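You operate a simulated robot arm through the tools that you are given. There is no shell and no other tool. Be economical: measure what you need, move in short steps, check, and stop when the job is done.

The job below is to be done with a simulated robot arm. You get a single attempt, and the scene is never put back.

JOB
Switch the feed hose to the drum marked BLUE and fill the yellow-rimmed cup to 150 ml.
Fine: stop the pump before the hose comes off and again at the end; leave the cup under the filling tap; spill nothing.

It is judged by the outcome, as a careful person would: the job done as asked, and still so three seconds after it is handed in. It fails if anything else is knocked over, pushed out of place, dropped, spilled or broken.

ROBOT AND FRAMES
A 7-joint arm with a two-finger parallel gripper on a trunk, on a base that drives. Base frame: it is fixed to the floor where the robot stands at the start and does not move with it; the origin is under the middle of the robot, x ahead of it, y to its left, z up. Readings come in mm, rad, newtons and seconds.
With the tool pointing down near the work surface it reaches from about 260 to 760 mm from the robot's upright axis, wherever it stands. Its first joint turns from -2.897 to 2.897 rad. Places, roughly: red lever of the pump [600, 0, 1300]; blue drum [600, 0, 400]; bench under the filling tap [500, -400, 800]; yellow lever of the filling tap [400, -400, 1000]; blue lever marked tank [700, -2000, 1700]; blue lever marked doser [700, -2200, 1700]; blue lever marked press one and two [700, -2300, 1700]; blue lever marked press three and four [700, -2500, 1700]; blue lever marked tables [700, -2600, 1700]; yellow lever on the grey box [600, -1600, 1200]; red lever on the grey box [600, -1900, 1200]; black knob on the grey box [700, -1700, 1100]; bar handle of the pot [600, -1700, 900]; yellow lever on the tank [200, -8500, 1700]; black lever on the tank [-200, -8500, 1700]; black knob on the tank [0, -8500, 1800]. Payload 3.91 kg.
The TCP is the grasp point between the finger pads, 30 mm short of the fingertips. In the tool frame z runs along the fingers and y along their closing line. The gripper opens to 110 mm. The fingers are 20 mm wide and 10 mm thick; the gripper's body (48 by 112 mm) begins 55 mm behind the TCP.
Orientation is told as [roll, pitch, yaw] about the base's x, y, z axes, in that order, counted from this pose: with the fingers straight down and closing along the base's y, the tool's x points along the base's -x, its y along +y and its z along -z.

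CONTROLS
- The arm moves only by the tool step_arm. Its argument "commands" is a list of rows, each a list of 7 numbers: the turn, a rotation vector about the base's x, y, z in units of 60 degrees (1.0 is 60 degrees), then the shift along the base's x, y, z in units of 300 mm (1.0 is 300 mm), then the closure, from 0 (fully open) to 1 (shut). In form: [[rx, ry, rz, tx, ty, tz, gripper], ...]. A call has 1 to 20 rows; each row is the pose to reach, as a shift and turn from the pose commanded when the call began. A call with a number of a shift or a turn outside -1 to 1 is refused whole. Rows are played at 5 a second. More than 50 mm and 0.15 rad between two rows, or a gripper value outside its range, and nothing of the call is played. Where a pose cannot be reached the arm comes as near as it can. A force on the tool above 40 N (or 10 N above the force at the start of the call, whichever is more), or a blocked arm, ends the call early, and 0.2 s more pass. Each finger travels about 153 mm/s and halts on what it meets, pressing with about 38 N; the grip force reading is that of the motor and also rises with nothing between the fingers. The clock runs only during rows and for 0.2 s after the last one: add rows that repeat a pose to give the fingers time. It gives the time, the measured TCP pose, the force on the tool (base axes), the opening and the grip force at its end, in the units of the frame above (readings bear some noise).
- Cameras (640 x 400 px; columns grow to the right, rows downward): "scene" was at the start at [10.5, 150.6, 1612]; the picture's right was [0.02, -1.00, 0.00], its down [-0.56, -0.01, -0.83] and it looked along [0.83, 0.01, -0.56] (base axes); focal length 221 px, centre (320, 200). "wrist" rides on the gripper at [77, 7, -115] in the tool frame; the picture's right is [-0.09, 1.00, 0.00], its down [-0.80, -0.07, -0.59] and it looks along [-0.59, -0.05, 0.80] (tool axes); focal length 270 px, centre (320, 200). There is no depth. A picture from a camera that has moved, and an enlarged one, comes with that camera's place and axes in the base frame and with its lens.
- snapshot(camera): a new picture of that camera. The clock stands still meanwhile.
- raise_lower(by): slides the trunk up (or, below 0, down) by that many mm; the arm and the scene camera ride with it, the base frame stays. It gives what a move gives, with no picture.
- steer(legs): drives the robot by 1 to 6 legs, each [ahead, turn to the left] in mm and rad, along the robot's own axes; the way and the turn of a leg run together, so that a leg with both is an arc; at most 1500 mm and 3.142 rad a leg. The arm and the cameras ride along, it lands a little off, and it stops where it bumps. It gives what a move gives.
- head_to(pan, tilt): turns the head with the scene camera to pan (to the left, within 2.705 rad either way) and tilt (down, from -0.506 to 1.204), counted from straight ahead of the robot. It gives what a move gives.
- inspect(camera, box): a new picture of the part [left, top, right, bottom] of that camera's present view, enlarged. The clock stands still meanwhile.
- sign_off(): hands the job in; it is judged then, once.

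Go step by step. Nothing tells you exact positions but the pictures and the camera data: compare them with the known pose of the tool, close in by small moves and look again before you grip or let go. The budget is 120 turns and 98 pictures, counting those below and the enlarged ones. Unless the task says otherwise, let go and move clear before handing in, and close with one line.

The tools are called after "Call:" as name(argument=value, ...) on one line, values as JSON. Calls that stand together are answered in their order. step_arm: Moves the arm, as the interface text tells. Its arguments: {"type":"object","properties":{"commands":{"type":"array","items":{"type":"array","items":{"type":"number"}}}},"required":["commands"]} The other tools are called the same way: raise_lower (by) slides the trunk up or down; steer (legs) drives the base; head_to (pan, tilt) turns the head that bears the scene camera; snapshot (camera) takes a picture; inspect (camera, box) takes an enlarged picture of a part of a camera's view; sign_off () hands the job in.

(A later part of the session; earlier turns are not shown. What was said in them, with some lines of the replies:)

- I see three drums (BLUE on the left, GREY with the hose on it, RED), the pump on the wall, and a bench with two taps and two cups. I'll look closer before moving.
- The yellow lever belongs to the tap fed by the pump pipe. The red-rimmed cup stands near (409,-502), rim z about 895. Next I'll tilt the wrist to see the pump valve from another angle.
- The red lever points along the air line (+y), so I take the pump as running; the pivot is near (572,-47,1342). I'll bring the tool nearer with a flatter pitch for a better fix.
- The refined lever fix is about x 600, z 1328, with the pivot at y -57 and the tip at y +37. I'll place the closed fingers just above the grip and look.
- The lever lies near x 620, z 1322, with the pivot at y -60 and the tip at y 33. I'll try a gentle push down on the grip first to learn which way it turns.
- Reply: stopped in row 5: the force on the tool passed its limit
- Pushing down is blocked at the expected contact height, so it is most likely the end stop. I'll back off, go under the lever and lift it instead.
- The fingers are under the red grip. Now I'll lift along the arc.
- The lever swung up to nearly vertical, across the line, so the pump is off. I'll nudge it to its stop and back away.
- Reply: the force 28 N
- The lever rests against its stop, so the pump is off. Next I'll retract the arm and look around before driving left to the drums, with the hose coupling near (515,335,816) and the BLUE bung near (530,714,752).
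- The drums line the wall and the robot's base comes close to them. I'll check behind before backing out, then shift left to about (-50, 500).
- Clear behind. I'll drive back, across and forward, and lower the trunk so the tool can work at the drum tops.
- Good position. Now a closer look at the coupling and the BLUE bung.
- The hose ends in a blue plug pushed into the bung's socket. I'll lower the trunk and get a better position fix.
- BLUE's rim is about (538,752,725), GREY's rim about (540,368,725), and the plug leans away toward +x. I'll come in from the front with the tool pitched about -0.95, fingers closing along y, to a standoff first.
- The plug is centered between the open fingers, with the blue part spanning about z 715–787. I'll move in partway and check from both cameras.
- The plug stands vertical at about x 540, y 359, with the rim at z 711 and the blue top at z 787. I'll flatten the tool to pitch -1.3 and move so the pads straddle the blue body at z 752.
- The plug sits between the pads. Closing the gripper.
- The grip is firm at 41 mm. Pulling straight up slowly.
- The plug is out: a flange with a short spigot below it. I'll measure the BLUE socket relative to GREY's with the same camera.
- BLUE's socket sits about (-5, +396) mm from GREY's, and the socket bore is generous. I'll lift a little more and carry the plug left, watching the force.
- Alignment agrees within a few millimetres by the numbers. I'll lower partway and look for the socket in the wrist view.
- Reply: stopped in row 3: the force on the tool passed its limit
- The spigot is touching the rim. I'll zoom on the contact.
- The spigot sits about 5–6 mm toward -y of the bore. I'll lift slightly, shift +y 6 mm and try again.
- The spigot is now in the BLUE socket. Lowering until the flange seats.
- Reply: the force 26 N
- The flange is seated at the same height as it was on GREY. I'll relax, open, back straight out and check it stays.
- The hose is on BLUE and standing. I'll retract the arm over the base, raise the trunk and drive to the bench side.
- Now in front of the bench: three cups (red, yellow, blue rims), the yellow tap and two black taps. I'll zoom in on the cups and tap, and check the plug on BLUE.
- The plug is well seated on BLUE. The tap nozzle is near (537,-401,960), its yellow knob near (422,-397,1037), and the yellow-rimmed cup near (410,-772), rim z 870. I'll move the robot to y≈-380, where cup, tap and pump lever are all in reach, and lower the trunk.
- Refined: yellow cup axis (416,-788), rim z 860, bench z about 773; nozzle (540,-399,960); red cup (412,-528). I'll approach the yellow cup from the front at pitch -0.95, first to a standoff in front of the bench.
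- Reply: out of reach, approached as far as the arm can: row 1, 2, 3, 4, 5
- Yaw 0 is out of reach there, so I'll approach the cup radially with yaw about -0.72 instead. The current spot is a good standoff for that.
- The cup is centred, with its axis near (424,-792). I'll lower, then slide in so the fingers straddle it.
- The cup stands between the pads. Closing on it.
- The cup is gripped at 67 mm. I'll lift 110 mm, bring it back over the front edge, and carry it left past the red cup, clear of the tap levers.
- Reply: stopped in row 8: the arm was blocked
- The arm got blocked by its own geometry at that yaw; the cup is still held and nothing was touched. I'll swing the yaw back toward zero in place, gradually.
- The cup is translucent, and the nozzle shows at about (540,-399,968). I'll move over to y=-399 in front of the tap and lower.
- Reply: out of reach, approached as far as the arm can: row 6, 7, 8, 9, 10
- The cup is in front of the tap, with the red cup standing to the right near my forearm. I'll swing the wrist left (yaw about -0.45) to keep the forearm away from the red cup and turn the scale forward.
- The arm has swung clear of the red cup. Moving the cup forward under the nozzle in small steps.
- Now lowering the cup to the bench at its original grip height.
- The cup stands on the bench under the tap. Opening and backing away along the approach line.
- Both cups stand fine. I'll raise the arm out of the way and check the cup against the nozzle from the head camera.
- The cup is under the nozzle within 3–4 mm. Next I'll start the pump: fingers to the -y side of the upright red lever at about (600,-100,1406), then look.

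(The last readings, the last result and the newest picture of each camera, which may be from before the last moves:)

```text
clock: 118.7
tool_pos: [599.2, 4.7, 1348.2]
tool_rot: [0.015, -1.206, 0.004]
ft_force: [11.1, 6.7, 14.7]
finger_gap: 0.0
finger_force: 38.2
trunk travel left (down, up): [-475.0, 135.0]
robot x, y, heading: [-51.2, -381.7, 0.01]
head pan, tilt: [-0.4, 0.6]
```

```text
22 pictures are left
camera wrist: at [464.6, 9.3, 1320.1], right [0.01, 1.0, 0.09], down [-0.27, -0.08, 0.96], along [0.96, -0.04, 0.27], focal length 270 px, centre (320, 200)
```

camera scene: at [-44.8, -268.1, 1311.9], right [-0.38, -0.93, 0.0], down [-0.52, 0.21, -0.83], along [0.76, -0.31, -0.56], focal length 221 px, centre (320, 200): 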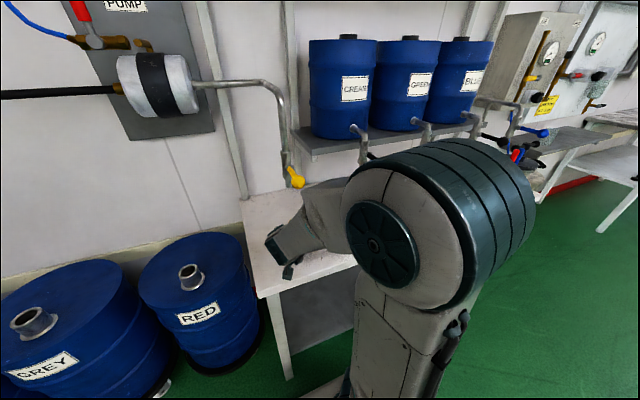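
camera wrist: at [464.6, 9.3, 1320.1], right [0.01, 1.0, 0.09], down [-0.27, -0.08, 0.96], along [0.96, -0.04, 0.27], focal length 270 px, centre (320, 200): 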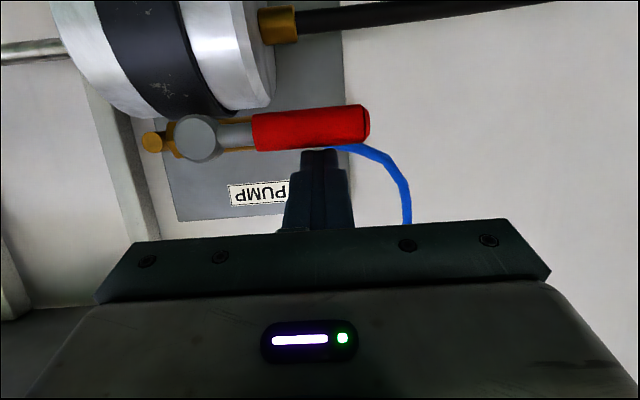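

The lever is back along the air line, so the pump runs. Now I'll retreat and move to view the yellow tap lever closely.

Call:
step_arm(commands=[[0, 0, 0, 0, 0, 0.04, 1], [0, 0, 0, -0.15, 0, 0.05, 1], [0, 0, 0, -0.3, 0, 0.05, 1], [0, 0.08, 0, -0.45, -0.05, 0.05, 1], [0, 0.16, 0, -0.58, -0.1, 0.0, 1], [0, 0.24, 0, -0.7, -0.18, -0.05, 1], [0, 0.32, 0, -0.8, -0.28, -0.1, 1], [0, 0.4, 0, -0.87, -0.4, -0.15, 1], [0, 0.48, 0, -0.9, -0.52, -0.2, 1], [0, 0.573, 0, -0.9, -0.65, -0.25, 1], [0, 0.573, 0, -0.9, -0.78, -0.3, 1], [0, 0.573, 0, -0.9, -0.9, -0.33, 1], [0, 0.573, 0, -0.9, -0.9, -0.33, 1]])

Call:
inspect(camera="wrist", box=[160, 0, 480, 200])

Call:
inspect(camera="scene", box=[260, 160, 380, 270])

```text
clock: 121.5
tool_pos: [329.0, -268.8, 1248.2]
tool_rot: [0.015, -0.602, 0.002]
ft_force: [-0.5, 0.3, -0.6]
finger_gap: 0.0
finger_force: 37.9
trunk travel left (down, up): [-475.0, 135.0]
robot x, y, heading: [-46.2, -384.6, 0.02]
head pan, tilt: [-0.4, 0.6]
```

```text
2.00 times, centred on (320, 100) of wrist
camera zoom: at [201.2, -264.1, 1300.6], right [0.06, 1.0, 0.06], down [0.32, -0.08, 0.94], along [0.94, -0.04, -0.33], focal length 541 px, centre (320, 400)
```

zoom: 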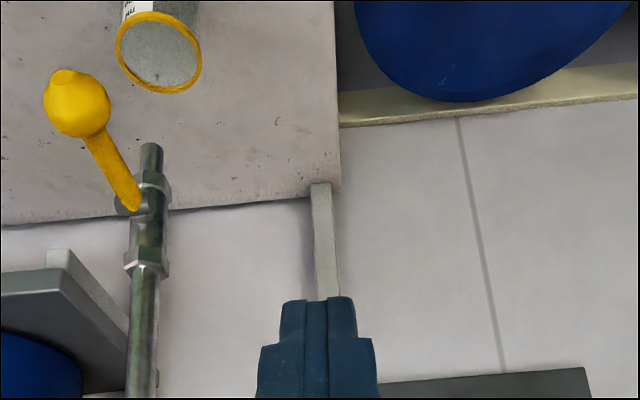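

```text
3.64 times, centred on (320, 215) of scene
camera zoom: at [-44.9, -268.2, 1511.9], right [-0.38, -0.93, 0.0], down [-0.52, 0.21, -0.83], along [0.76, -0.31, -0.56], focal length 804 px, centre (320, 146)
```

zoom: 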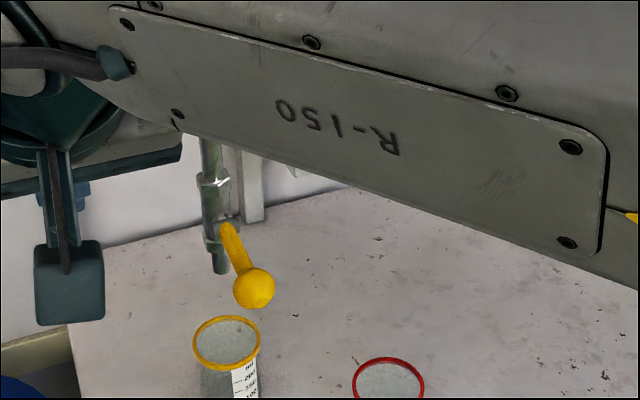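

The yellow lever points straight toward the robot: knob about (417,-396,1043), pivot about x 520, so it should turn about the y axis. I'll grasp the knob with fingers closing along y, so I can both open and close it while seeing the cup. Standoff first.

Call:
step_arm(commands=[[0, 0, 0, 0, -0.12, -0.06, 0.4], [0, 0, 0, 0.03, -0.24, -0.15, 0.4], [0, 0, 0, 0.08, -0.35, -0.25, 0.4], [0, 0, 0, 0.15, -0.415, -0.35, 0.4], [0, 0, 0, 0.237, -0.42, -0.46, 0.4], [0, 0, 0, 0.237, -0.42, -0.46, 0.4]])

Call:
snapshot(camera="wrist")

```text
clock: 122.9
tool_pos: [404.3, -395.2, 1111.7]
tool_rot: [0.014, -0.601, 0.002]
ft_force: [0.1, -0.3, -0.1]
finger_gap: 66.0
finger_force: 0.0
trunk travel left (down, up): [-475.0, 135.0]
robot x, y, heading: [-45.8, -384.9, 0.013]
head pan, tilt: [-0.4, 0.6]
```

```text
19 pictures are left
camera wrist: at [275.6, -390.3, 1163.7], right [0.06, 1.0, 0.06], down [0.32, -0.08, 0.94], along [0.94, -0.04, -0.33], focal length 270 px, centre (320, 200)
```

wrist: 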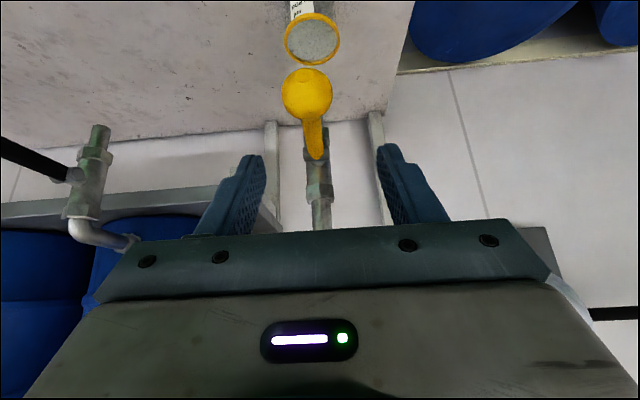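

Knob refined to (425,-400,1035). I'll descend around it and close.

Call:
step_arm(commands=[[0, 0, 0, 0.02, -0.016, -0.08, 0.4], [0, 0, 0, 0.04, -0.016, -0.16, 0.4], [0, 0, 0, 0.063, -0.016, -0.25, 0.4], [0, 0, 0, 0.063, -0.016, -0.25, 0.65], [0, 0, 0, 0.063, -0.016, -0.25, 1], [0, 0, 0, 0.063, -0.016, -0.25, 1]])

Call:
snapshot(camera="wrist")

```text
clock: 124.3
tool_pos: [421.3, -400.7, 1034.3]
tool_rot: [0.017, -0.602, -0.001]
ft_force: [2.0, -14.4, 1.5]
finger_gap: 34.9
finger_force: 44.6
trunk travel left (down, up): [-475.0, 135.0]
robot x, y, heading: [-49.6, -386.4, 0.008]
head pan, tilt: [-0.4, 0.6]
```

```text
18 pictures are left
camera wrist: at [292.6, -395.7, 1087.1], right [0.07, 1.0, 0.06], down [0.32, -0.08, 0.94], along [0.94, -0.04, -0.33], focal length 270 px, centre (320, 200)
```

wrist: 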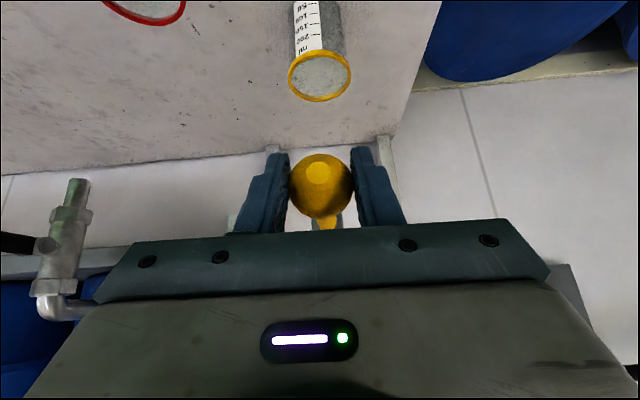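

The knob is held at 35 mm and I can see the cup and scale. I'll try about 10° down gently.

Call:
step_arm(commands=[[0, 0, 0, 0, -0.006, 0, 1], [0, 0, 0, 0.001, -0.006, -0.02, 1], [0, 0, 0, 0.003, -0.006, -0.04, 1], [0, 0, 0, 0.005, -0.006, -0.057, 1]])

Call:
inspect(camera="wrist", box=[240, 0, 400, 110])

```text
clock: 125.3
tool_pos: [421.8, -400.1, 1019.0]
tool_rot: [0.015, -0.605, 0.003]
ft_force: [9.7, -10.4, 18.4]
finger_gap: 35.1
finger_force: 44.9
trunk travel left (down, up): [-475.0, 135.0]
robot x, y, heading: [-44.3, -381.4, 0.011]
head pan, tilt: [-0.4, 0.6]
```

```text
3.64 times, centred on (320, 55) of wrist
camera zoom: at [293.3, -396.4, 1071.6], right [0.06, 1.0, 0.06], down [0.32, -0.08, 0.94], along [0.94, -0.04, -0.32], focal length 983 px, centre (320, 727)
```

zoom: 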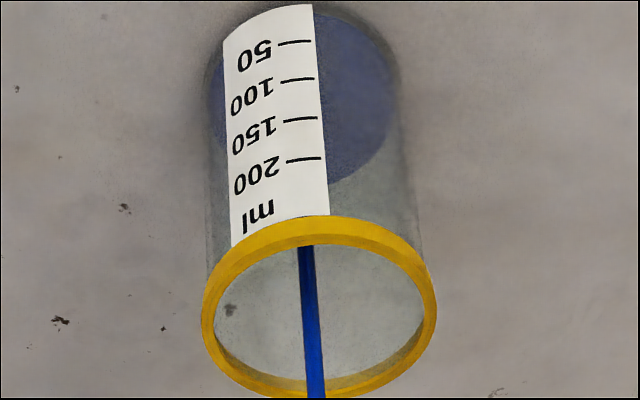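

The valve opened and a clean blue stream falls inside the cup, with perhaps 40 ml already in it. I'll hold briefly to measure the rate.

Call:
step_arm(commands=[[0, 0, 0, 0, 0, 0, 1]])

Call:
inspect(camera="wrist", box=[240, 0, 400, 110])

```text
clock: 125.7
tool_pos: [421.3, -401.7, 1020.0]
tool_rot: [0.015, -0.603, 0.002]
ft_force: [11.7, -8.8, 17.0]
finger_gap: 35.1
finger_force: 45.1
trunk travel left (down, up): [-475.0, 135.0]
robot x, y, heading: [-50.8, -384.7, 0.009]
head pan, tilt: [-0.4, 0.6]
```

```text
3.64 times, centred on (320, 55) of wrist
camera zoom: at [293.3, -396.2, 1071.4], right [0.06, 1.0, 0.06], down [0.32, -0.08, 0.94], along [0.94, -0.04, -0.33], focal length 983 px, centre (320, 727)
```

zoom: 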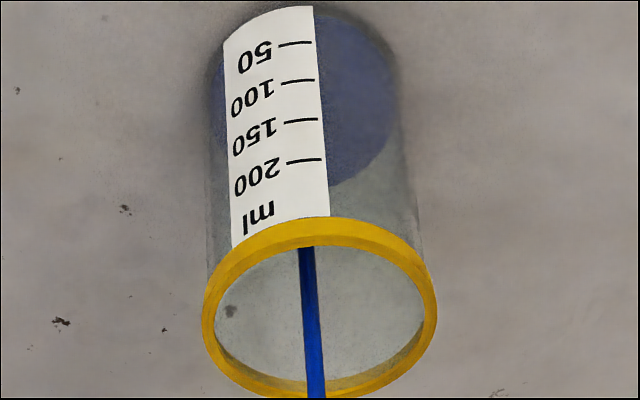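

The level barely moved, so the flow is slow, roughly 5–8 ml/s, which is easy to control. I'll hold for 4 s.

Call:
step_arm(commands=[[0, 0, 0, 0, 0, 0, 1], [0, 0, 0, 0, 0, 0, 1], [0, 0, 0, 0, 0, 0, 1], [0, 0, 0, 0, 0, 0, 1], [0, 0, 0, 0, 0, 0, 1], [0, 0, 0, 0, 0, 0, 1], [0, 0, 0, 0, 0, 0, 1], [0, 0, 0, 0, 0, 0, 1], [0, 0, 0, 0, 0, 0, 1], [0, 0, 0, 0, 0, 0, 1], [0, 0, 0, 0, 0, 0, 1], [0, 0, 0, 0, 0, 0, 1], [0, 0, 0, 0, 0, 0, 1], [0, 0, 0, 0, 0, 0, 1], [0, 0, 0, 0, 0, 0, 1], [0, 0, 0, 0, 0, 0, 1], [0, 0, 0, 0, 0, 0, 1], [0, 0, 0, 0, 0, 0, 1], [0, 0, 0, 0, 0, 0, 1], [0, 0, 0, 0, 0, 0, 1]])

Call:
inspect(camera="wrist", box=[240, 0, 400, 110])

```text
clock: 129.9
tool_pos: [421.3, -400.8, 1018.5]
tool_rot: [0.016, -0.6, 0.002]
ft_force: [13.7, -2.8, 6.4]
finger_gap: 35.1
finger_force: 44.9
trunk travel left (down, up): [-475.0, 135.0]
robot x, y, heading: [-49.3, -384.0, 0.014]
head pan, tilt: [-0.4, 0.6]
```

```text
3.64 times, centred on (320, 55) of wrist
camera zoom: at [293.6, -396.0, 1070.6], right [0.06, 1.0, 0.06], down [0.33, -0.08, 0.94], along [0.94, -0.04, -0.33], focal length 983 px, centre (320, 727)
```

zoom: 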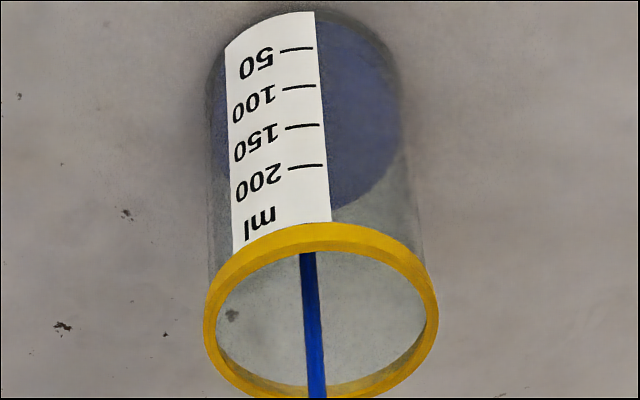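

The level rises about 6 ml/s and should be near 33 ml now. Holding about 12 s more, then checking.

Call:
step_arm(commands=[[0, 0, 0, 0, 0, 0, 1], [0, 0, 0, 0, 0, 0, 1], [0, 0, 0, 0, 0, 0, 1], [0, 0, 0, 0, 0, 0, 1], [0, 0, 0, 0, 0, 0, 1], [0, 0, 0, 0, 0, 0, 1], [0, 0, 0, 0, 0, 0, 1], [0, 0, 0, 0, 0, 0, 1], [0, 0, 0, 0, 0, 0, 1], [0, 0, 0, 0, 0, 0, 1], [0, 0, 0, 0, 0, 0, 1], [0, 0, 0, 0, 0, 0, 1], [0, 0, 0, 0, 0, 0, 1], [0, 0, 0, 0, 0, 0, 1], [0, 0, 0, 0, 0, 0, 1], [0, 0, 0, 0, 0, 0, 1], [0, 0, 0, 0, 0, 0, 1], [0, 0, 0, 0, 0, 0, 1], [0, 0, 0, 0, 0, 0, 1], [0, 0, 0, 0, 0, 0, 1]])

Call:
step_arm(commands=[[0, 0, 0, 0, 0, 0, 1], [0, 0, 0, 0, 0, 0, 1], [0, 0, 0, 0, 0, 0, 1], [0, 0, 0, 0, 0, 0, 1], [0, 0, 0, 0, 0, 0, 1], [0, 0, 0, 0, 0, 0, 1], [0, 0, 0, 0, 0, 0, 1], [0, 0, 0, 0, 0, 0, 1], [0, 0, 0, 0, 0, 0, 1], [0, 0, 0, 0, 0, 0, 1], [0, 0, 0, 0, 0, 0, 1], [0, 0, 0, 0, 0, 0, 1], [0, 0, 0, 0, 0, 0, 1], [0, 0, 0, 0, 0, 0, 1], [0, 0, 0, 0, 0, 0, 1], [0, 0, 0, 0, 0, 0, 1], [0, 0, 0, 0, 0, 0, 1], [0, 0, 0, 0, 0, 0, 1], [0, 0, 0, 0, 0, 0, 1], [0, 0, 0, 0, 0, 0, 1]])

Call:
inspect(camera="wrist", box=[240, 0, 400, 110])

```text
clock: 134.1
tool_pos: [421.2, -401.9, 1018.2]
tool_rot: [0.013, -0.603, 0.003]
ft_force: [9.3, -2.6, 2.1]
finger_gap: 35.2
finger_force: 44.7
trunk travel left (down, up): [-475.0, 135.0]
robot x, y, heading: [-45.4, -381.9, 0.011]
head pan, tilt: [-0.4, 0.6]
```

```text
clock: 138.3
tool_pos: [420.3, -401.2, 1018.5]
tool_rot: [0.015, -0.602, 0.003]
ft_force: [9.2, -1.8, 3.5]
finger_gap: 35.2
finger_force: 44.9
trunk travel left (down, up): [-475.0, 135.0]
robot x, y, heading: [-43.4, -385.8, 0.012]
head pan, tilt: [-0.4, 0.6]
```

```text
3.64 times, centred on (320, 55) of wrist
camera zoom: at [293.3, -396.1, 1070.8], right [0.06, 1.0, 0.06], down [0.32, -0.08, 0.94], along [0.94, -0.04, -0.33], focal length 983 px, centre (320, 727)
```

zoom: 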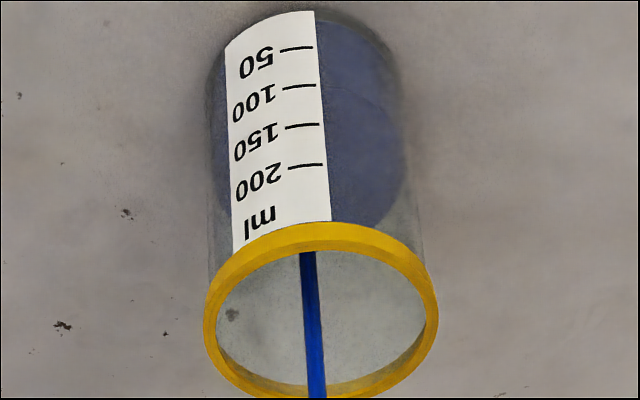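

Call:
inspect(camera="wrist", box=[290, 0, 350, 64])

```text
6.25 times, centred on (320, 32) of wrist
camera zoom: at [293.3, -396.1, 1070.8], right [0.06, 1.0, 0.06], down [0.32, -0.08, 0.94], along [0.94, -0.04, -0.33], focal length 1689 px, centre (320, 1250)
```

zoom: 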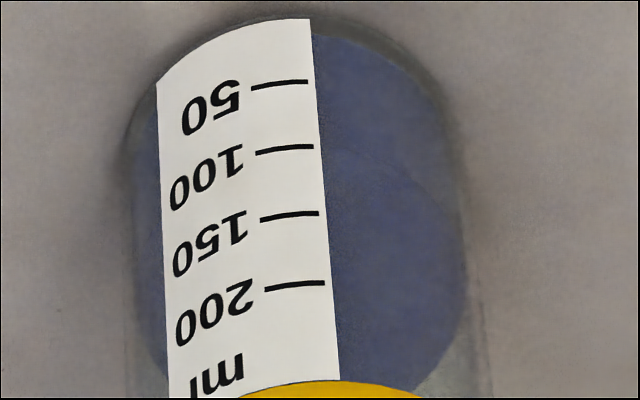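

A faint surface line sits right at about the 100 mark, so the rate is about 7 ml/s. Another 4.2 s, then re-read.

Call:
step_arm(commands=[[0, 0, 0, 0, 0, 0, 1], [0, 0, 0, 0, 0, 0, 1], [0, 0, 0, 0, 0, 0, 1], [0, 0, 0, 0, 0, 0, 1], [0, 0, 0, 0, 0, 0, 1], [0, 0, 0, 0, 0, 0, 1], [0, 0, 0, 0, 0, 0, 1], [0, 0, 0, 0, 0, 0, 1], [0, 0, 0, 0, 0, 0, 1], [0, 0, 0, 0, 0, 0, 1], [0, 0, 0, 0, 0, 0, 1], [0, 0, 0, 0, 0, 0, 1], [0, 0, 0, 0, 0, 0, 1], [0, 0, 0, 0, 0, 0, 1], [0, 0, 0, 0, 0, 0, 1], [0, 0, 0, 0, 0, 0, 1], [0, 0, 0, 0, 0, 0, 1], [0, 0, 0, 0, 0, 0, 1], [0, 0, 0, 0, 0, 0, 1], [0, 0, 0, 0, 0, 0, 1]])

Call:
inspect(camera="wrist", box=[290, 0, 350, 64])

```text
clock: 142.5
tool_pos: [421.9, -400.1, 1018.9]
tool_rot: [0.014, -0.6, 0.004]
ft_force: [8.5, -1.6, 3.1]
finger_gap: 35.1
finger_force: 45.0
trunk travel left (down, up): [-475.0, 135.0]
robot x, y, heading: [-47.0, -384.7, 0.011]
head pan, tilt: [-0.4, 0.6]
```

```text
6.25 times, centred on (320, 32) of wrist
camera zoom: at [293.2, -396.1, 1070.8], right [0.06, 1.0, 0.06], down [0.32, -0.08, 0.94], along [0.94, -0.04, -0.33], focal length 1689 px, centre (320, 1250)
```

zoom: 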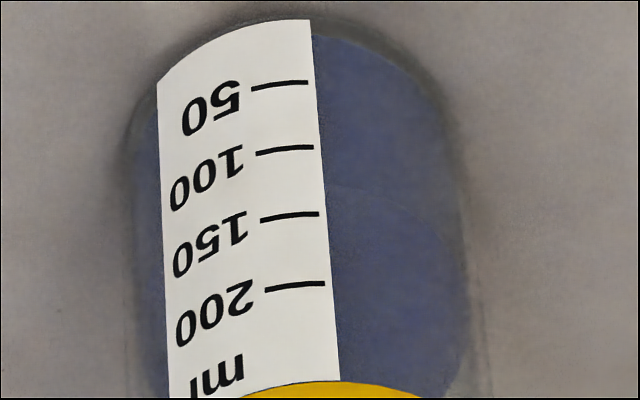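

It reads about 129 ml. I'll hold 0.8 s more, then close the tap by raising the knob back to its stop, and read again.

Call:
step_arm(commands=[[0, 0, 0, 0, 0, 0, 1], [0, 0, 0, 0, 0, 0, 1], [0, 0, 0, 0, 0, 0, 1], [0, 0, 0, 0, 0, 0, 1], [0, 0, 0, -0.003, 0, 0.035, 1], [0, 0, 0, -0.005, 0, 0.06, 1], [0, 0, 0, -0.005, 0, 0.064, 1]])

Call:
inspect(camera="wrist", box=[270, 0, 370, 100])

```text
clock: 144.1
tool_pos: [420.3, -400.6, 1033.9]
tool_rot: [0.015, -0.598, 0.001]
ft_force: [5.6, 3.8, -28.8]
finger_gap: 35.4
finger_force: 45.3
trunk travel left (down, up): [-475.0, 135.0]
robot x, y, heading: [-46.4, -382.6, 0.014]
head pan, tilt: [-0.4, 0.6]
```

```text
4.00 times, centred on (320, 50) of wrist
camera zoom: at [291.6, -396.1, 1087.7], right [0.06, 1.0, 0.06], down [0.33, -0.08, 0.94], along [0.94, -0.04, -0.33], focal length 1081 px, centre (320, 800)
```

zoom: 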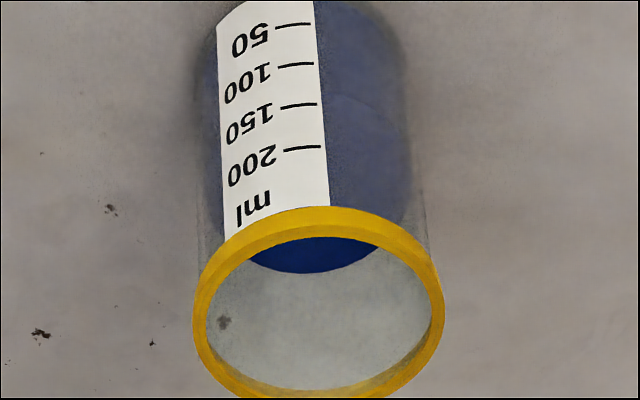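

Tap closed, stream stopped; the steep view reads about 135–141 ml. I'll release the knob and take a level side view before topping up.

Call:
step_arm(commands=[[0, 0, 0, 0, 0, -0.008, 0.7], [0, 0, 0, 0, 0, -0.008, 0.4], [0, 0, 0, 0, 0, -0.008, 0.4], [0, 0, 0, -0.08, 0, 0.12, 0.4], [0, 0, 0, -0.18, 0.05, 0.24, 0.4], [0, 0, 0, -0.26, 0.15, 0.28, 0.4], [0, 0, -0.1, -0.28, 0.25, 0.28, 0.4], [0, 0, -0.2, -0.28, 0.3, 0.28, 0.4], [0, -0.1, -0.3, -0.22, 0.3, 0.2, 0.4], [0, -0.1, -0.4, -0.2, 0.3, 0.15, 0.4], [0, -0.1, -0.4, -0.2, 0.3, 0.15, 0.4]])

Call:
raise_lower(by=-200)

Call:
snapshot(camera="wrist")

```text
clock: 146.5
tool_pos: [357.9, -310.9, 1084.6]
tool_rot: [0.041, -0.703, -0.437]
ft_force: [-0.6, 1.0, 0.0]
finger_gap: 66.1
finger_force: 0.3
trunk travel left (down, up): [-475.0, 135.0]
robot x, y, heading: [-45.6, -381.1, 0.012]
head pan, tilt: [-0.4, 0.6]
```

```text
clock: 148.7
tool_pos: [357.6, -309.9, 883.5]
tool_rot: [0.043, -0.704, -0.434]
ft_force: [-0.4, 0.2, -0.3]
finger_gap: 65.9
finger_force: 0.1
trunk travel left (down, up): [-275.0, 335.0]
robot x, y, heading: [-47.2, -383.9, 0.012]
head pan, tilt: [-0.4, 0.6]
```

```text
10 pictures are left
camera wrist: at [238.5, -253.2, 922.5], right [0.46, 0.89, 0.09], down [0.17, -0.18, 0.97], along [0.87, -0.43, -0.23], focal length 270 px, centre (320, 200)
```

wrist: 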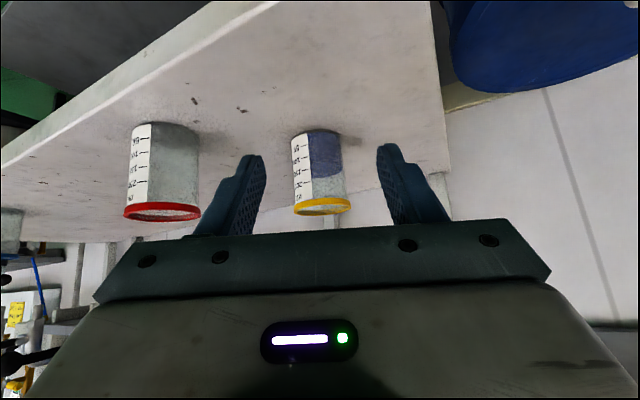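

Call:
inspect(camera="wrist", box=[285, 120, 355, 220])

```text
4.00 times, centred on (320, 170) of wrist
camera zoom: at [238.5, -253.2, 922.5], right [0.46, 0.89, 0.09], down [0.17, -0.18, 0.97], along [0.87, -0.43, -0.23], focal length 1081 px, centre (320, 320)
```

zoom: 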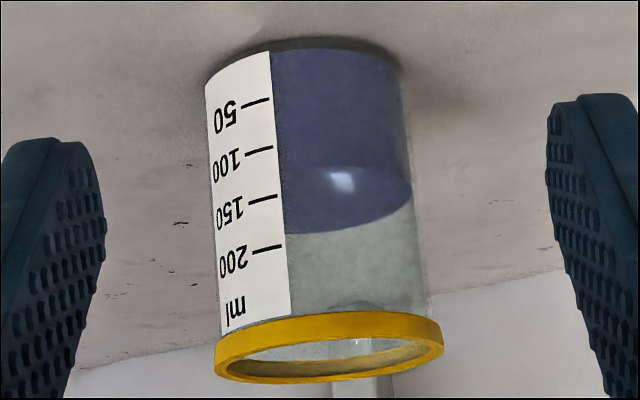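

The level view is clear: the surface is between the 100 and 150 marks, at about 120 ml (the steep view read high), so the rate is about 6.4 ml/s. I'll return to the knob for a top-up.

Call:
raise_lower(by=200)

Call:
step_arm(commands=[[0, 0.02, 0.1, -0.02, 0, 0.05, 0.4], [0, 0.05, 0.2, -0.08, 0, 0.13, 0.4], [0, 0.08, 0.3, -0.08, -0.05, 0.13, 0.4], [0, 0.1, 0.4, -0.06, -0.15, 0.13, 0.4], [0, 0.1, 0.4, 0.02, -0.25, 0.09, 0.4], [0, 0.1, 0.4, 0.12, -0.3, -0.03, 0.4], [0, 0.1, 0.4, 0.2, -0.3, -0.158, 0.4], [0, 0.1, 0.4, 0.2, -0.3, -0.158, 0.4], [0, 0.1, 0.4, 0.2, -0.3, -0.158, 0.65], [0, 0.1, 0.4, 0.2, -0.3, -0.158, 1], [0, 0.1, 0.4, 0.2, -0.3, -0.158, 1]])

Call:
snapshot(camera="wrist")

```text
clock: 150.9
tool_pos: [357.7, -310.3, 1084.1]
tool_rot: [0.043, -0.703, -0.436]
ft_force: [-0.5, 0.4, -0.5]
finger_gap: 66.3
finger_force: 0.0
trunk travel left (down, up): [-475.0, 135.0]
robot x, y, heading: [-47.2, -382.5, 0.014]
head pan, tilt: [-0.4, 0.6]
```

```text
clock: 153.3
tool_pos: [419.4, -400.8, 1038.1]
tool_rot: [0.014, -0.603, 0.001]
ft_force: [2.9, -0.9, -2.9]
finger_gap: 35.2
finger_force: 45.6
trunk travel left (down, up): [-475.0, 135.0]
robot x, y, heading: [-46.6, -381.4, 0.016]
head pan, tilt: [-0.4, 0.6]
```

```text
8 pictures are left
camera wrist: at [291.5, -396.1, 1090.1], right [0.06, 1.0, 0.06], down [0.32, -0.08, 0.94], along [0.94, -0.04, -0.33], focal length 270 px, centre (320, 200)
```

wrist: 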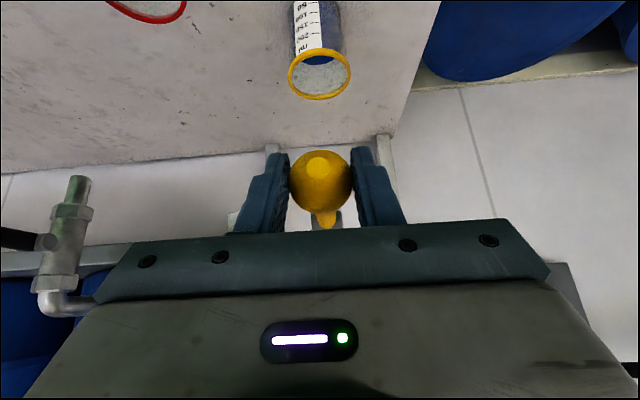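

Regripped the closed knob. Top-up: open the same amount for about 3.6 s, then close to the stop.

Call:
step_arm(commands=[[0, 0, 0, 0.003, 0, -0.035, 1], [0, 0, 0, 0.006, 0, -0.067, 1], [0, 0, 0, 0.006, 0, -0.067, 1], [0, 0, 0, 0.006, 0, -0.067, 1], [0, 0, 0, 0.006, 0, -0.067, 1], [0, 0, 0, 0.006, 0, -0.067, 1], [0, 0, 0, 0.006, 0, -0.067, 1], [0, 0, 0, 0.006, 0, -0.067, 1], [0, 0, 0, 0.006, 0, -0.067, 1], [0, 0, 0, 0.006, 0, -0.067, 1], [0, 0, 0, 0.006, 0, -0.067, 1], [0, 0, 0, 0.006, 0, -0.067, 1], [0, 0, 0, 0.006, 0, -0.067, 1], [0, 0, 0, 0.006, 0, -0.067, 1], [0, 0, 0, 0.006, 0, -0.067, 1], [0, 0, 0, 0.006, 0, -0.067, 1], [0, 0, 0, 0.006, 0, -0.067, 1], [0, 0, 0, 0.006, 0, -0.067, 1], [0, 0, 0, 0.003, 0, -0.03, 1], [0, 0, 0, 0, 0, 0.006, 1]])

Call:
step_arm(commands=[[0, 0, 0, 0, 0, -0.004, 0.7], [0, 0, 0, 0, 0, -0.006, 0.4], [0, 0, 0, 0, 0, -0.006, 0.4], [0, 0, 0, -0.08, 0, 0.12, 0.4], [0, 0, 0, -0.18, 0.05, 0.24, 0.4], [0, 0, 0, -0.26, 0.15, 0.28, 0.4], [0, 0, -0.1, -0.28, 0.25, 0.28, 0.4], [0, 0, -0.2, -0.28, 0.3, 0.28, 0.4], [0, -0.1, -0.3, -0.22, 0.3, 0.2, 0.4], [0, -0.1, -0.4, -0.2, 0.3, 0.15, 0.4], [0, -0.1, -0.4, -0.2, 0.3, 0.15, 0.4]])

Call:
raise_lower(by=-240)

Call:
inspect(camera="wrist", box=[275, 120, 365, 240])

```text
clock: 157.5
tool_pos: [418.5, -399.1, 1036.0]
tool_rot: [0.014, -0.596, 0.002]
ft_force: [7.4, -3.0, -12.9]
finger_gap: 35.3
finger_force: 45.7
trunk travel left (down, up): [-475.0, 135.0]
robot x, y, heading: [-47.3, -383.8, 0.013]
head pan, tilt: [-0.4, 0.6]
```

```text
clock: 159.9
tool_pos: [357.8, -310.3, 1081.9]
tool_rot: [0.041, -0.702, -0.437]
ft_force: [-0.5, -0.4, 0.2]
finger_gap: 66.0
finger_force: 0.1
trunk travel left (down, up): [-475.0, 135.0]
robot x, y, heading: [-44.3, -384.7, 0.014]
head pan, tilt: [-0.4, 0.6]
```

```text
clock: 162.4
tool_pos: [357.9, -310.5, 842.3]
tool_rot: [0.043, -0.704, -0.434]
ft_force: [-0.3, 0.4, 0.1]
finger_gap: 66.1
finger_force: 0.0
trunk travel left (down, up): [-235.0, 375.0]
robot x, y, heading: [-48.7, -381.0, 0.01]
head pan, tilt: [-0.4, 0.6]
```

```text
3.33 times, centred on (320, 180) of wrist
camera zoom: at [238.5, -252.8, 881.6], right [0.46, 0.89, 0.09], down [0.17, -0.18, 0.97], along [0.87, -0.43, -0.23], focal length 901 px, centre (320, 267)
```

zoom: 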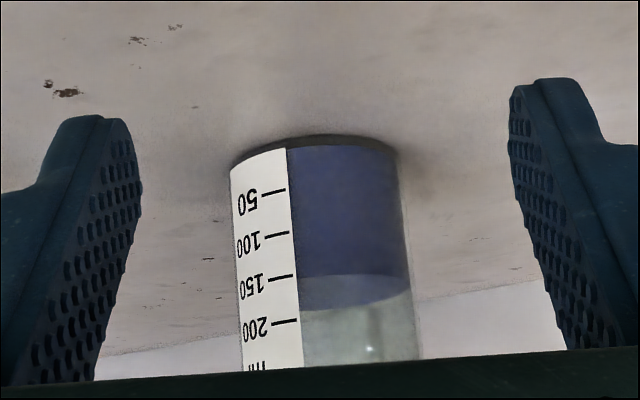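

Call:
inspect(camera="wrist", box=[304, 175, 340, 211])

```text
11.11 times, centred on (322, 193) of wrist
camera zoom: at [238.5, -252.8, 881.6], right [0.46, 0.89, 0.09], down [0.17, -0.18, 0.97], along [0.87, -0.43, -0.23], focal length 3003 px, centre (298, 278)
```

zoom: 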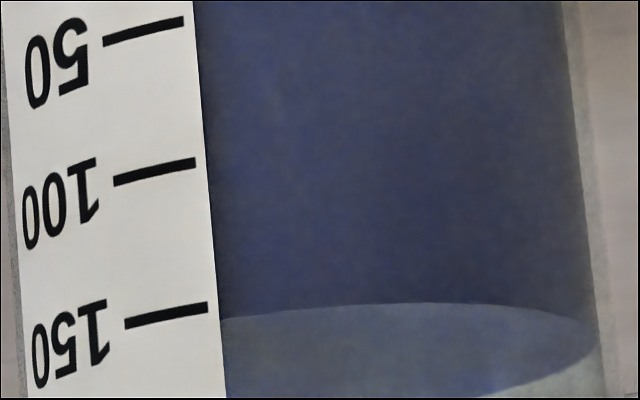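

The level view shows about 150 ml, with the surface roughly a millimetre above the 150 mark; the tap is shut with no stream. Now stop the pump: raise the trunk and move the closed fingers to below the red lever.

Call:
raise_lower(by=240)

Call:
step_arm(commands=[[0, 0.02, 0.08, -0.05, 0.05, 0.1, 0.8], [0, 0.04, 0.16, -0.05, 0.12, 0.22, 1], [0, 0.06, 0.24, -0.05, 0.22, 0.34, 1], [0, 0.08, 0.32, -0.05, 0.32, 0.46, 1], [0, 0.1, 0.4, -0.05, 0.44, 0.56, 1], [0, 0.1, 0.4, -0.05, 0.57, 0.64, 1], [0, 0.1, 0.4, 0, 0.7, 0.68, 1], [0, 0.1, 0.4, 0.05, 0.83, 0.69, 1], [0, 0.1, 0.4, 0.1, 0.95, 0.69, 1], [0, 0.1, 0.4, 0.15, 1.0, 0.69, 1], [0, 0.1, 0.4, 0.15, 1.0, 0.69, 1]])

Call:
step_arm(commands=[[0, -0.12, 0, 0.05, 0.02, 0, 1], [0, -0.24, 0, 0.12, 0.05, 0, 1], [0, -0.36, 0, 0.2, 0.05, 0, 1], [0, -0.48, 0, 0.28, 0.05, 0, 1], [0, -0.59, 0, 0.38, 0.05, 0, 1], [0, -0.59, 0, 0.48, 0.05, 0, 1], [0, -0.59, 0, 0.48, 0.05, 0, 1]])

Call:
snapshot(camera="wrist")

```text
clock: 164.9
tool_pos: [357.9, -309.9, 1082.6]
tool_rot: [0.042, -0.704, -0.434]
ft_force: [0.6, -0.6, -0.3]
finger_gap: 66.3
finger_force: 0.2
trunk travel left (down, up): [-475.0, 135.0]
robot x, y, heading: [-46.9, -382.7, 0.009]
head pan, tilt: [-0.4, 0.6]
```

```text
clock: 167.3
tool_pos: [404.0, -10.1, 1287.8]
tool_rot: [0.014, -0.602, 0.001]
ft_force: [-0.1, 0.5, -0.2]
finger_gap: 0.0
finger_force: 38.4
trunk travel left (down, up): [-475.0, 135.0]
robot x, y, heading: [-45.6, -384.2, 0.012]
head pan, tilt: [-0.4, 0.6]
```

```text
clock: 168.9
tool_pos: [548.4, 6.5, 1288.5]
tool_rot: [0.01, -1.22, 0.006]
ft_force: [-0.5, 0.5, 0.1]
finger_gap: 0.0
finger_force: 37.3
trunk travel left (down, up): [-475.0, 135.0]
robot x, y, heading: [-47.2, -384.2, 0.01]
head pan, tilt: [-0.4, 0.6]
```

```text
5 pictures are left
camera wrist: at [414.5, 10.5, 1257.3], right [0.01, 1.0, 0.09], down [-0.28, -0.08, 0.96], along [0.96, -0.04, 0.28], focal length 270 px, centre (320, 200)
```

wrist: 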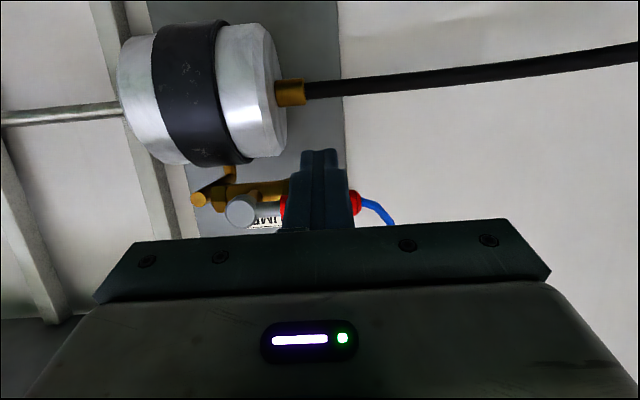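

In place just short of the lever and below it. Forward, then lift along the same arc as before.

Call:
step_arm(commands=[[0, 0, 0, 0.1, 0, 0, 1], [0, 0, 0, 0.172, -0.005, 0, 1], [0, 0, 0, 0.172, -0.005, 0.05, 1], [0, 0, 0, 0.172, -0.005, 0.09, 1], [0, 0, 0, 0.172, 0, 0.13, 1], [0, 0, 0, 0.172, 0.002, 0.16, 1], [0, 0, 0, 0.172, 0.002, 0.19, 1], [0, 0, 0, 0.172, -0.02, 0.24, 1], [0, 0, 0, 0.172, -0.048, 0.3, 1], [0, 0, 0, 0.172, -0.105, 0.35, 1], [0, 0, 0, 0.172, -0.155, 0.37, 1], [0, 0, 0, 0.172, -0.175, 0.372, 1], [0, 0, 0, 0.172, -0.185, 0.372, 1]])

Call:
snapshot(camera="wrist")

```text
clock: 171.7
tool_pos: [599.1, -40.2, 1399.8]
tool_rot: [-0.004, -1.22, 0.022]
ft_force: [6.5, 20.5, 3.9]
finger_gap: 0.1
finger_force: 37.7
trunk travel left (down, up): [-475.0, 135.0]
robot x, y, heading: [-43.8, -384.8, 0.017]
head pan, tilt: [-0.4, 0.6]
```

```text
4 pictures are left
camera wrist: at [465.5, -36.8, 1367.8], right [0.01, 1.0, 0.08], down [-0.28, -0.08, 0.96], along [0.96, -0.03, 0.28], focal length 270 px, centre (320, 200)
```

wrist: 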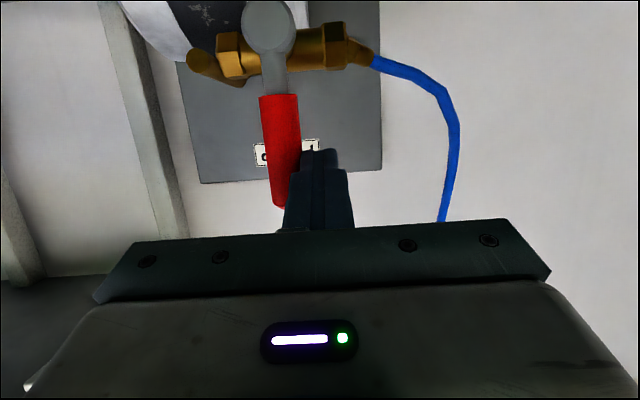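

The lever is upright against its stop, so the pump is off. I'll back clear and take a last look at the cup, tap and hose.

Call:
step_arm(commands=[[0, 0, 0, 0, 0.1, 0, 1], [0, 0, 0, -0.15, 0.1, 0.02, 1], [0, 0, 0, -0.3, 0.12, 0.05, 1], [0, 0.14, 0, -0.45, 0.15, 0.1, 0.8], [0, 0.28, 0, -0.6, 0.17, 0.14, 0.5], [0, 0.42, 0, -0.72, 0.17, 0.18, 0.3], [0, 0.42, 0, -0.75, 0.17, 0.18, 0.3]])

Call:
head_to(pan=-0.15, tilt=0.6)

Call:
snapshot(camera="scene")

```text
clock: 173.3
tool_pos: [372.6, -1.9, 1455.2]
tool_rot: [0.013, -0.779, 0.002]
ft_force: [0.0, 0.8, 0.5]
finger_gap: 76.9
finger_force: 0.1
trunk travel left (down, up): [-475.0, 135.0]
robot x, y, heading: [-45.3, -384.2, 0.013]
head pan, tilt: [-0.4, 0.6]
```

```text
clock: 174.0
tool_pos: [373.0, -1.4, 1455.1]
tool_rot: [0.014, -0.78, 0.001]
ft_force: [0.6, -0.5, -0.4]
finger_gap: 77.0
finger_force: 0.1
trunk travel left (down, up): [-475.0, 135.0]
robot x, y, heading: [-44.5, -384.9, 0.01]
head pan, tilt: [-0.15, 0.6]
```

```text
3 pictures are left
camera scene: at [-39.1, -247.2, 1511.9], right [-0.14, -0.99, 0.0], down [-0.56, 0.08, -0.83], along [0.82, -0.11, -0.56], focal length 221 px, centre (320, 200)
```

scene: 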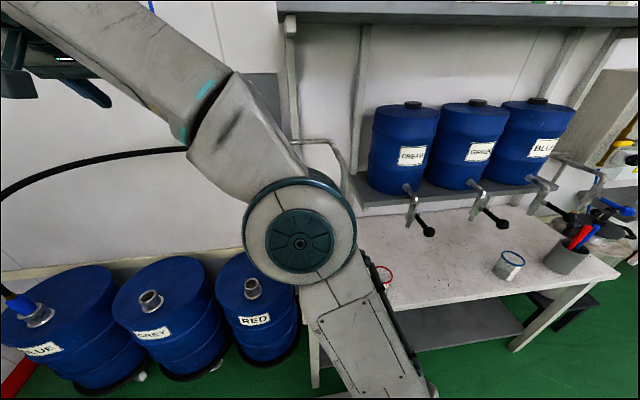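

The hose is on BLUE and the drums are undisturbed, but the elbow hides the cup. I'll move the arm a little for a final look.

Call:
step_arm(commands=[[0, -0.03, 0, -0.03, -0.12, -0.05, 0], [0, -0.06, 0, -0.06, -0.24, -0.1, 0], [0, -0.1, 0, -0.1, -0.36, -0.16, 0], [0, -0.15, 0, -0.14, -0.48, -0.22, 0], [0, -0.156, 0, -0.16, -0.6, -0.28, 0], [0, -0.156, 0, -0.16, -0.637, -0.3, 0]])

Call:
head_to(pan=-0.4, tilt=0.6)

Call:
inspect(camera="scene", box=[240, 160, 440, 285])

```text
clock: 175.4
tool_pos: [324.8, -193.0, 1367.9]
tool_rot: [0.014, -0.945, 0.002]
ft_force: [-0.3, 0.1, -0.5]
finger_gap: 109.7
finger_force: 0.1
trunk travel left (down, up): [-475.0, 135.0]
robot x, y, heading: [-44.0, -383.6, 0.01]
head pan, tilt: [-0.15, 0.6]
```

```text
clock: 176.2
tool_pos: [325.4, -192.4, 1367.1]
tool_rot: [0.012, -0.944, 0.004]
ft_force: [-0.5, 0.6, 1.0]
finger_gap: 109.9
finger_force: 0.1
trunk travel left (down, up): [-475.0, 135.0]
robot x, y, heading: [-50.8, -382.8, 0.008]
head pan, tilt: [-0.4, 0.6]
```

```text
3.20 times, centred on (340, 222) of scene
camera zoom: at [-44.9, -268.5, 1511.9], right [-0.38, -0.93, 0.0], down [-0.52, 0.21, -0.83], along [0.76, -0.31, -0.56], focal length 708 px, centre (256, 128)
```

zoom: 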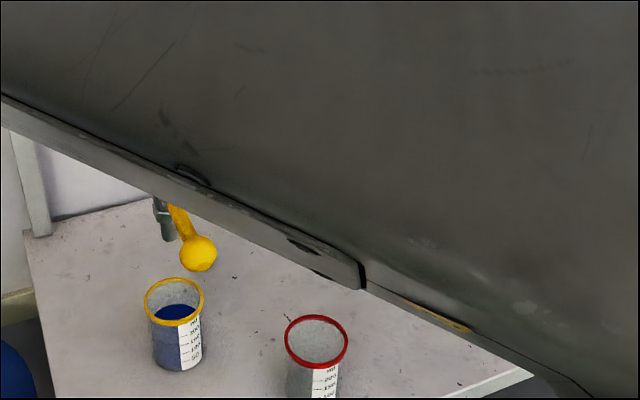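

The cup stands under the closed tap at about 150 ml. The bench is dry, the pump is off, the hose is on BLUE, and the arm is clear. Handing in.

Call:
sign_off()

```text
The job is handed in.
```

The feed hose is on the drum marked BLUE, and the yellow-rimmed cup stands under the closed filling tap at about 150 ml. My last level reading was about 154 ml, roughly a millimetre above the 150 mark. I stopped the pump before taking the hose off and again at the end, and I saw no spills.
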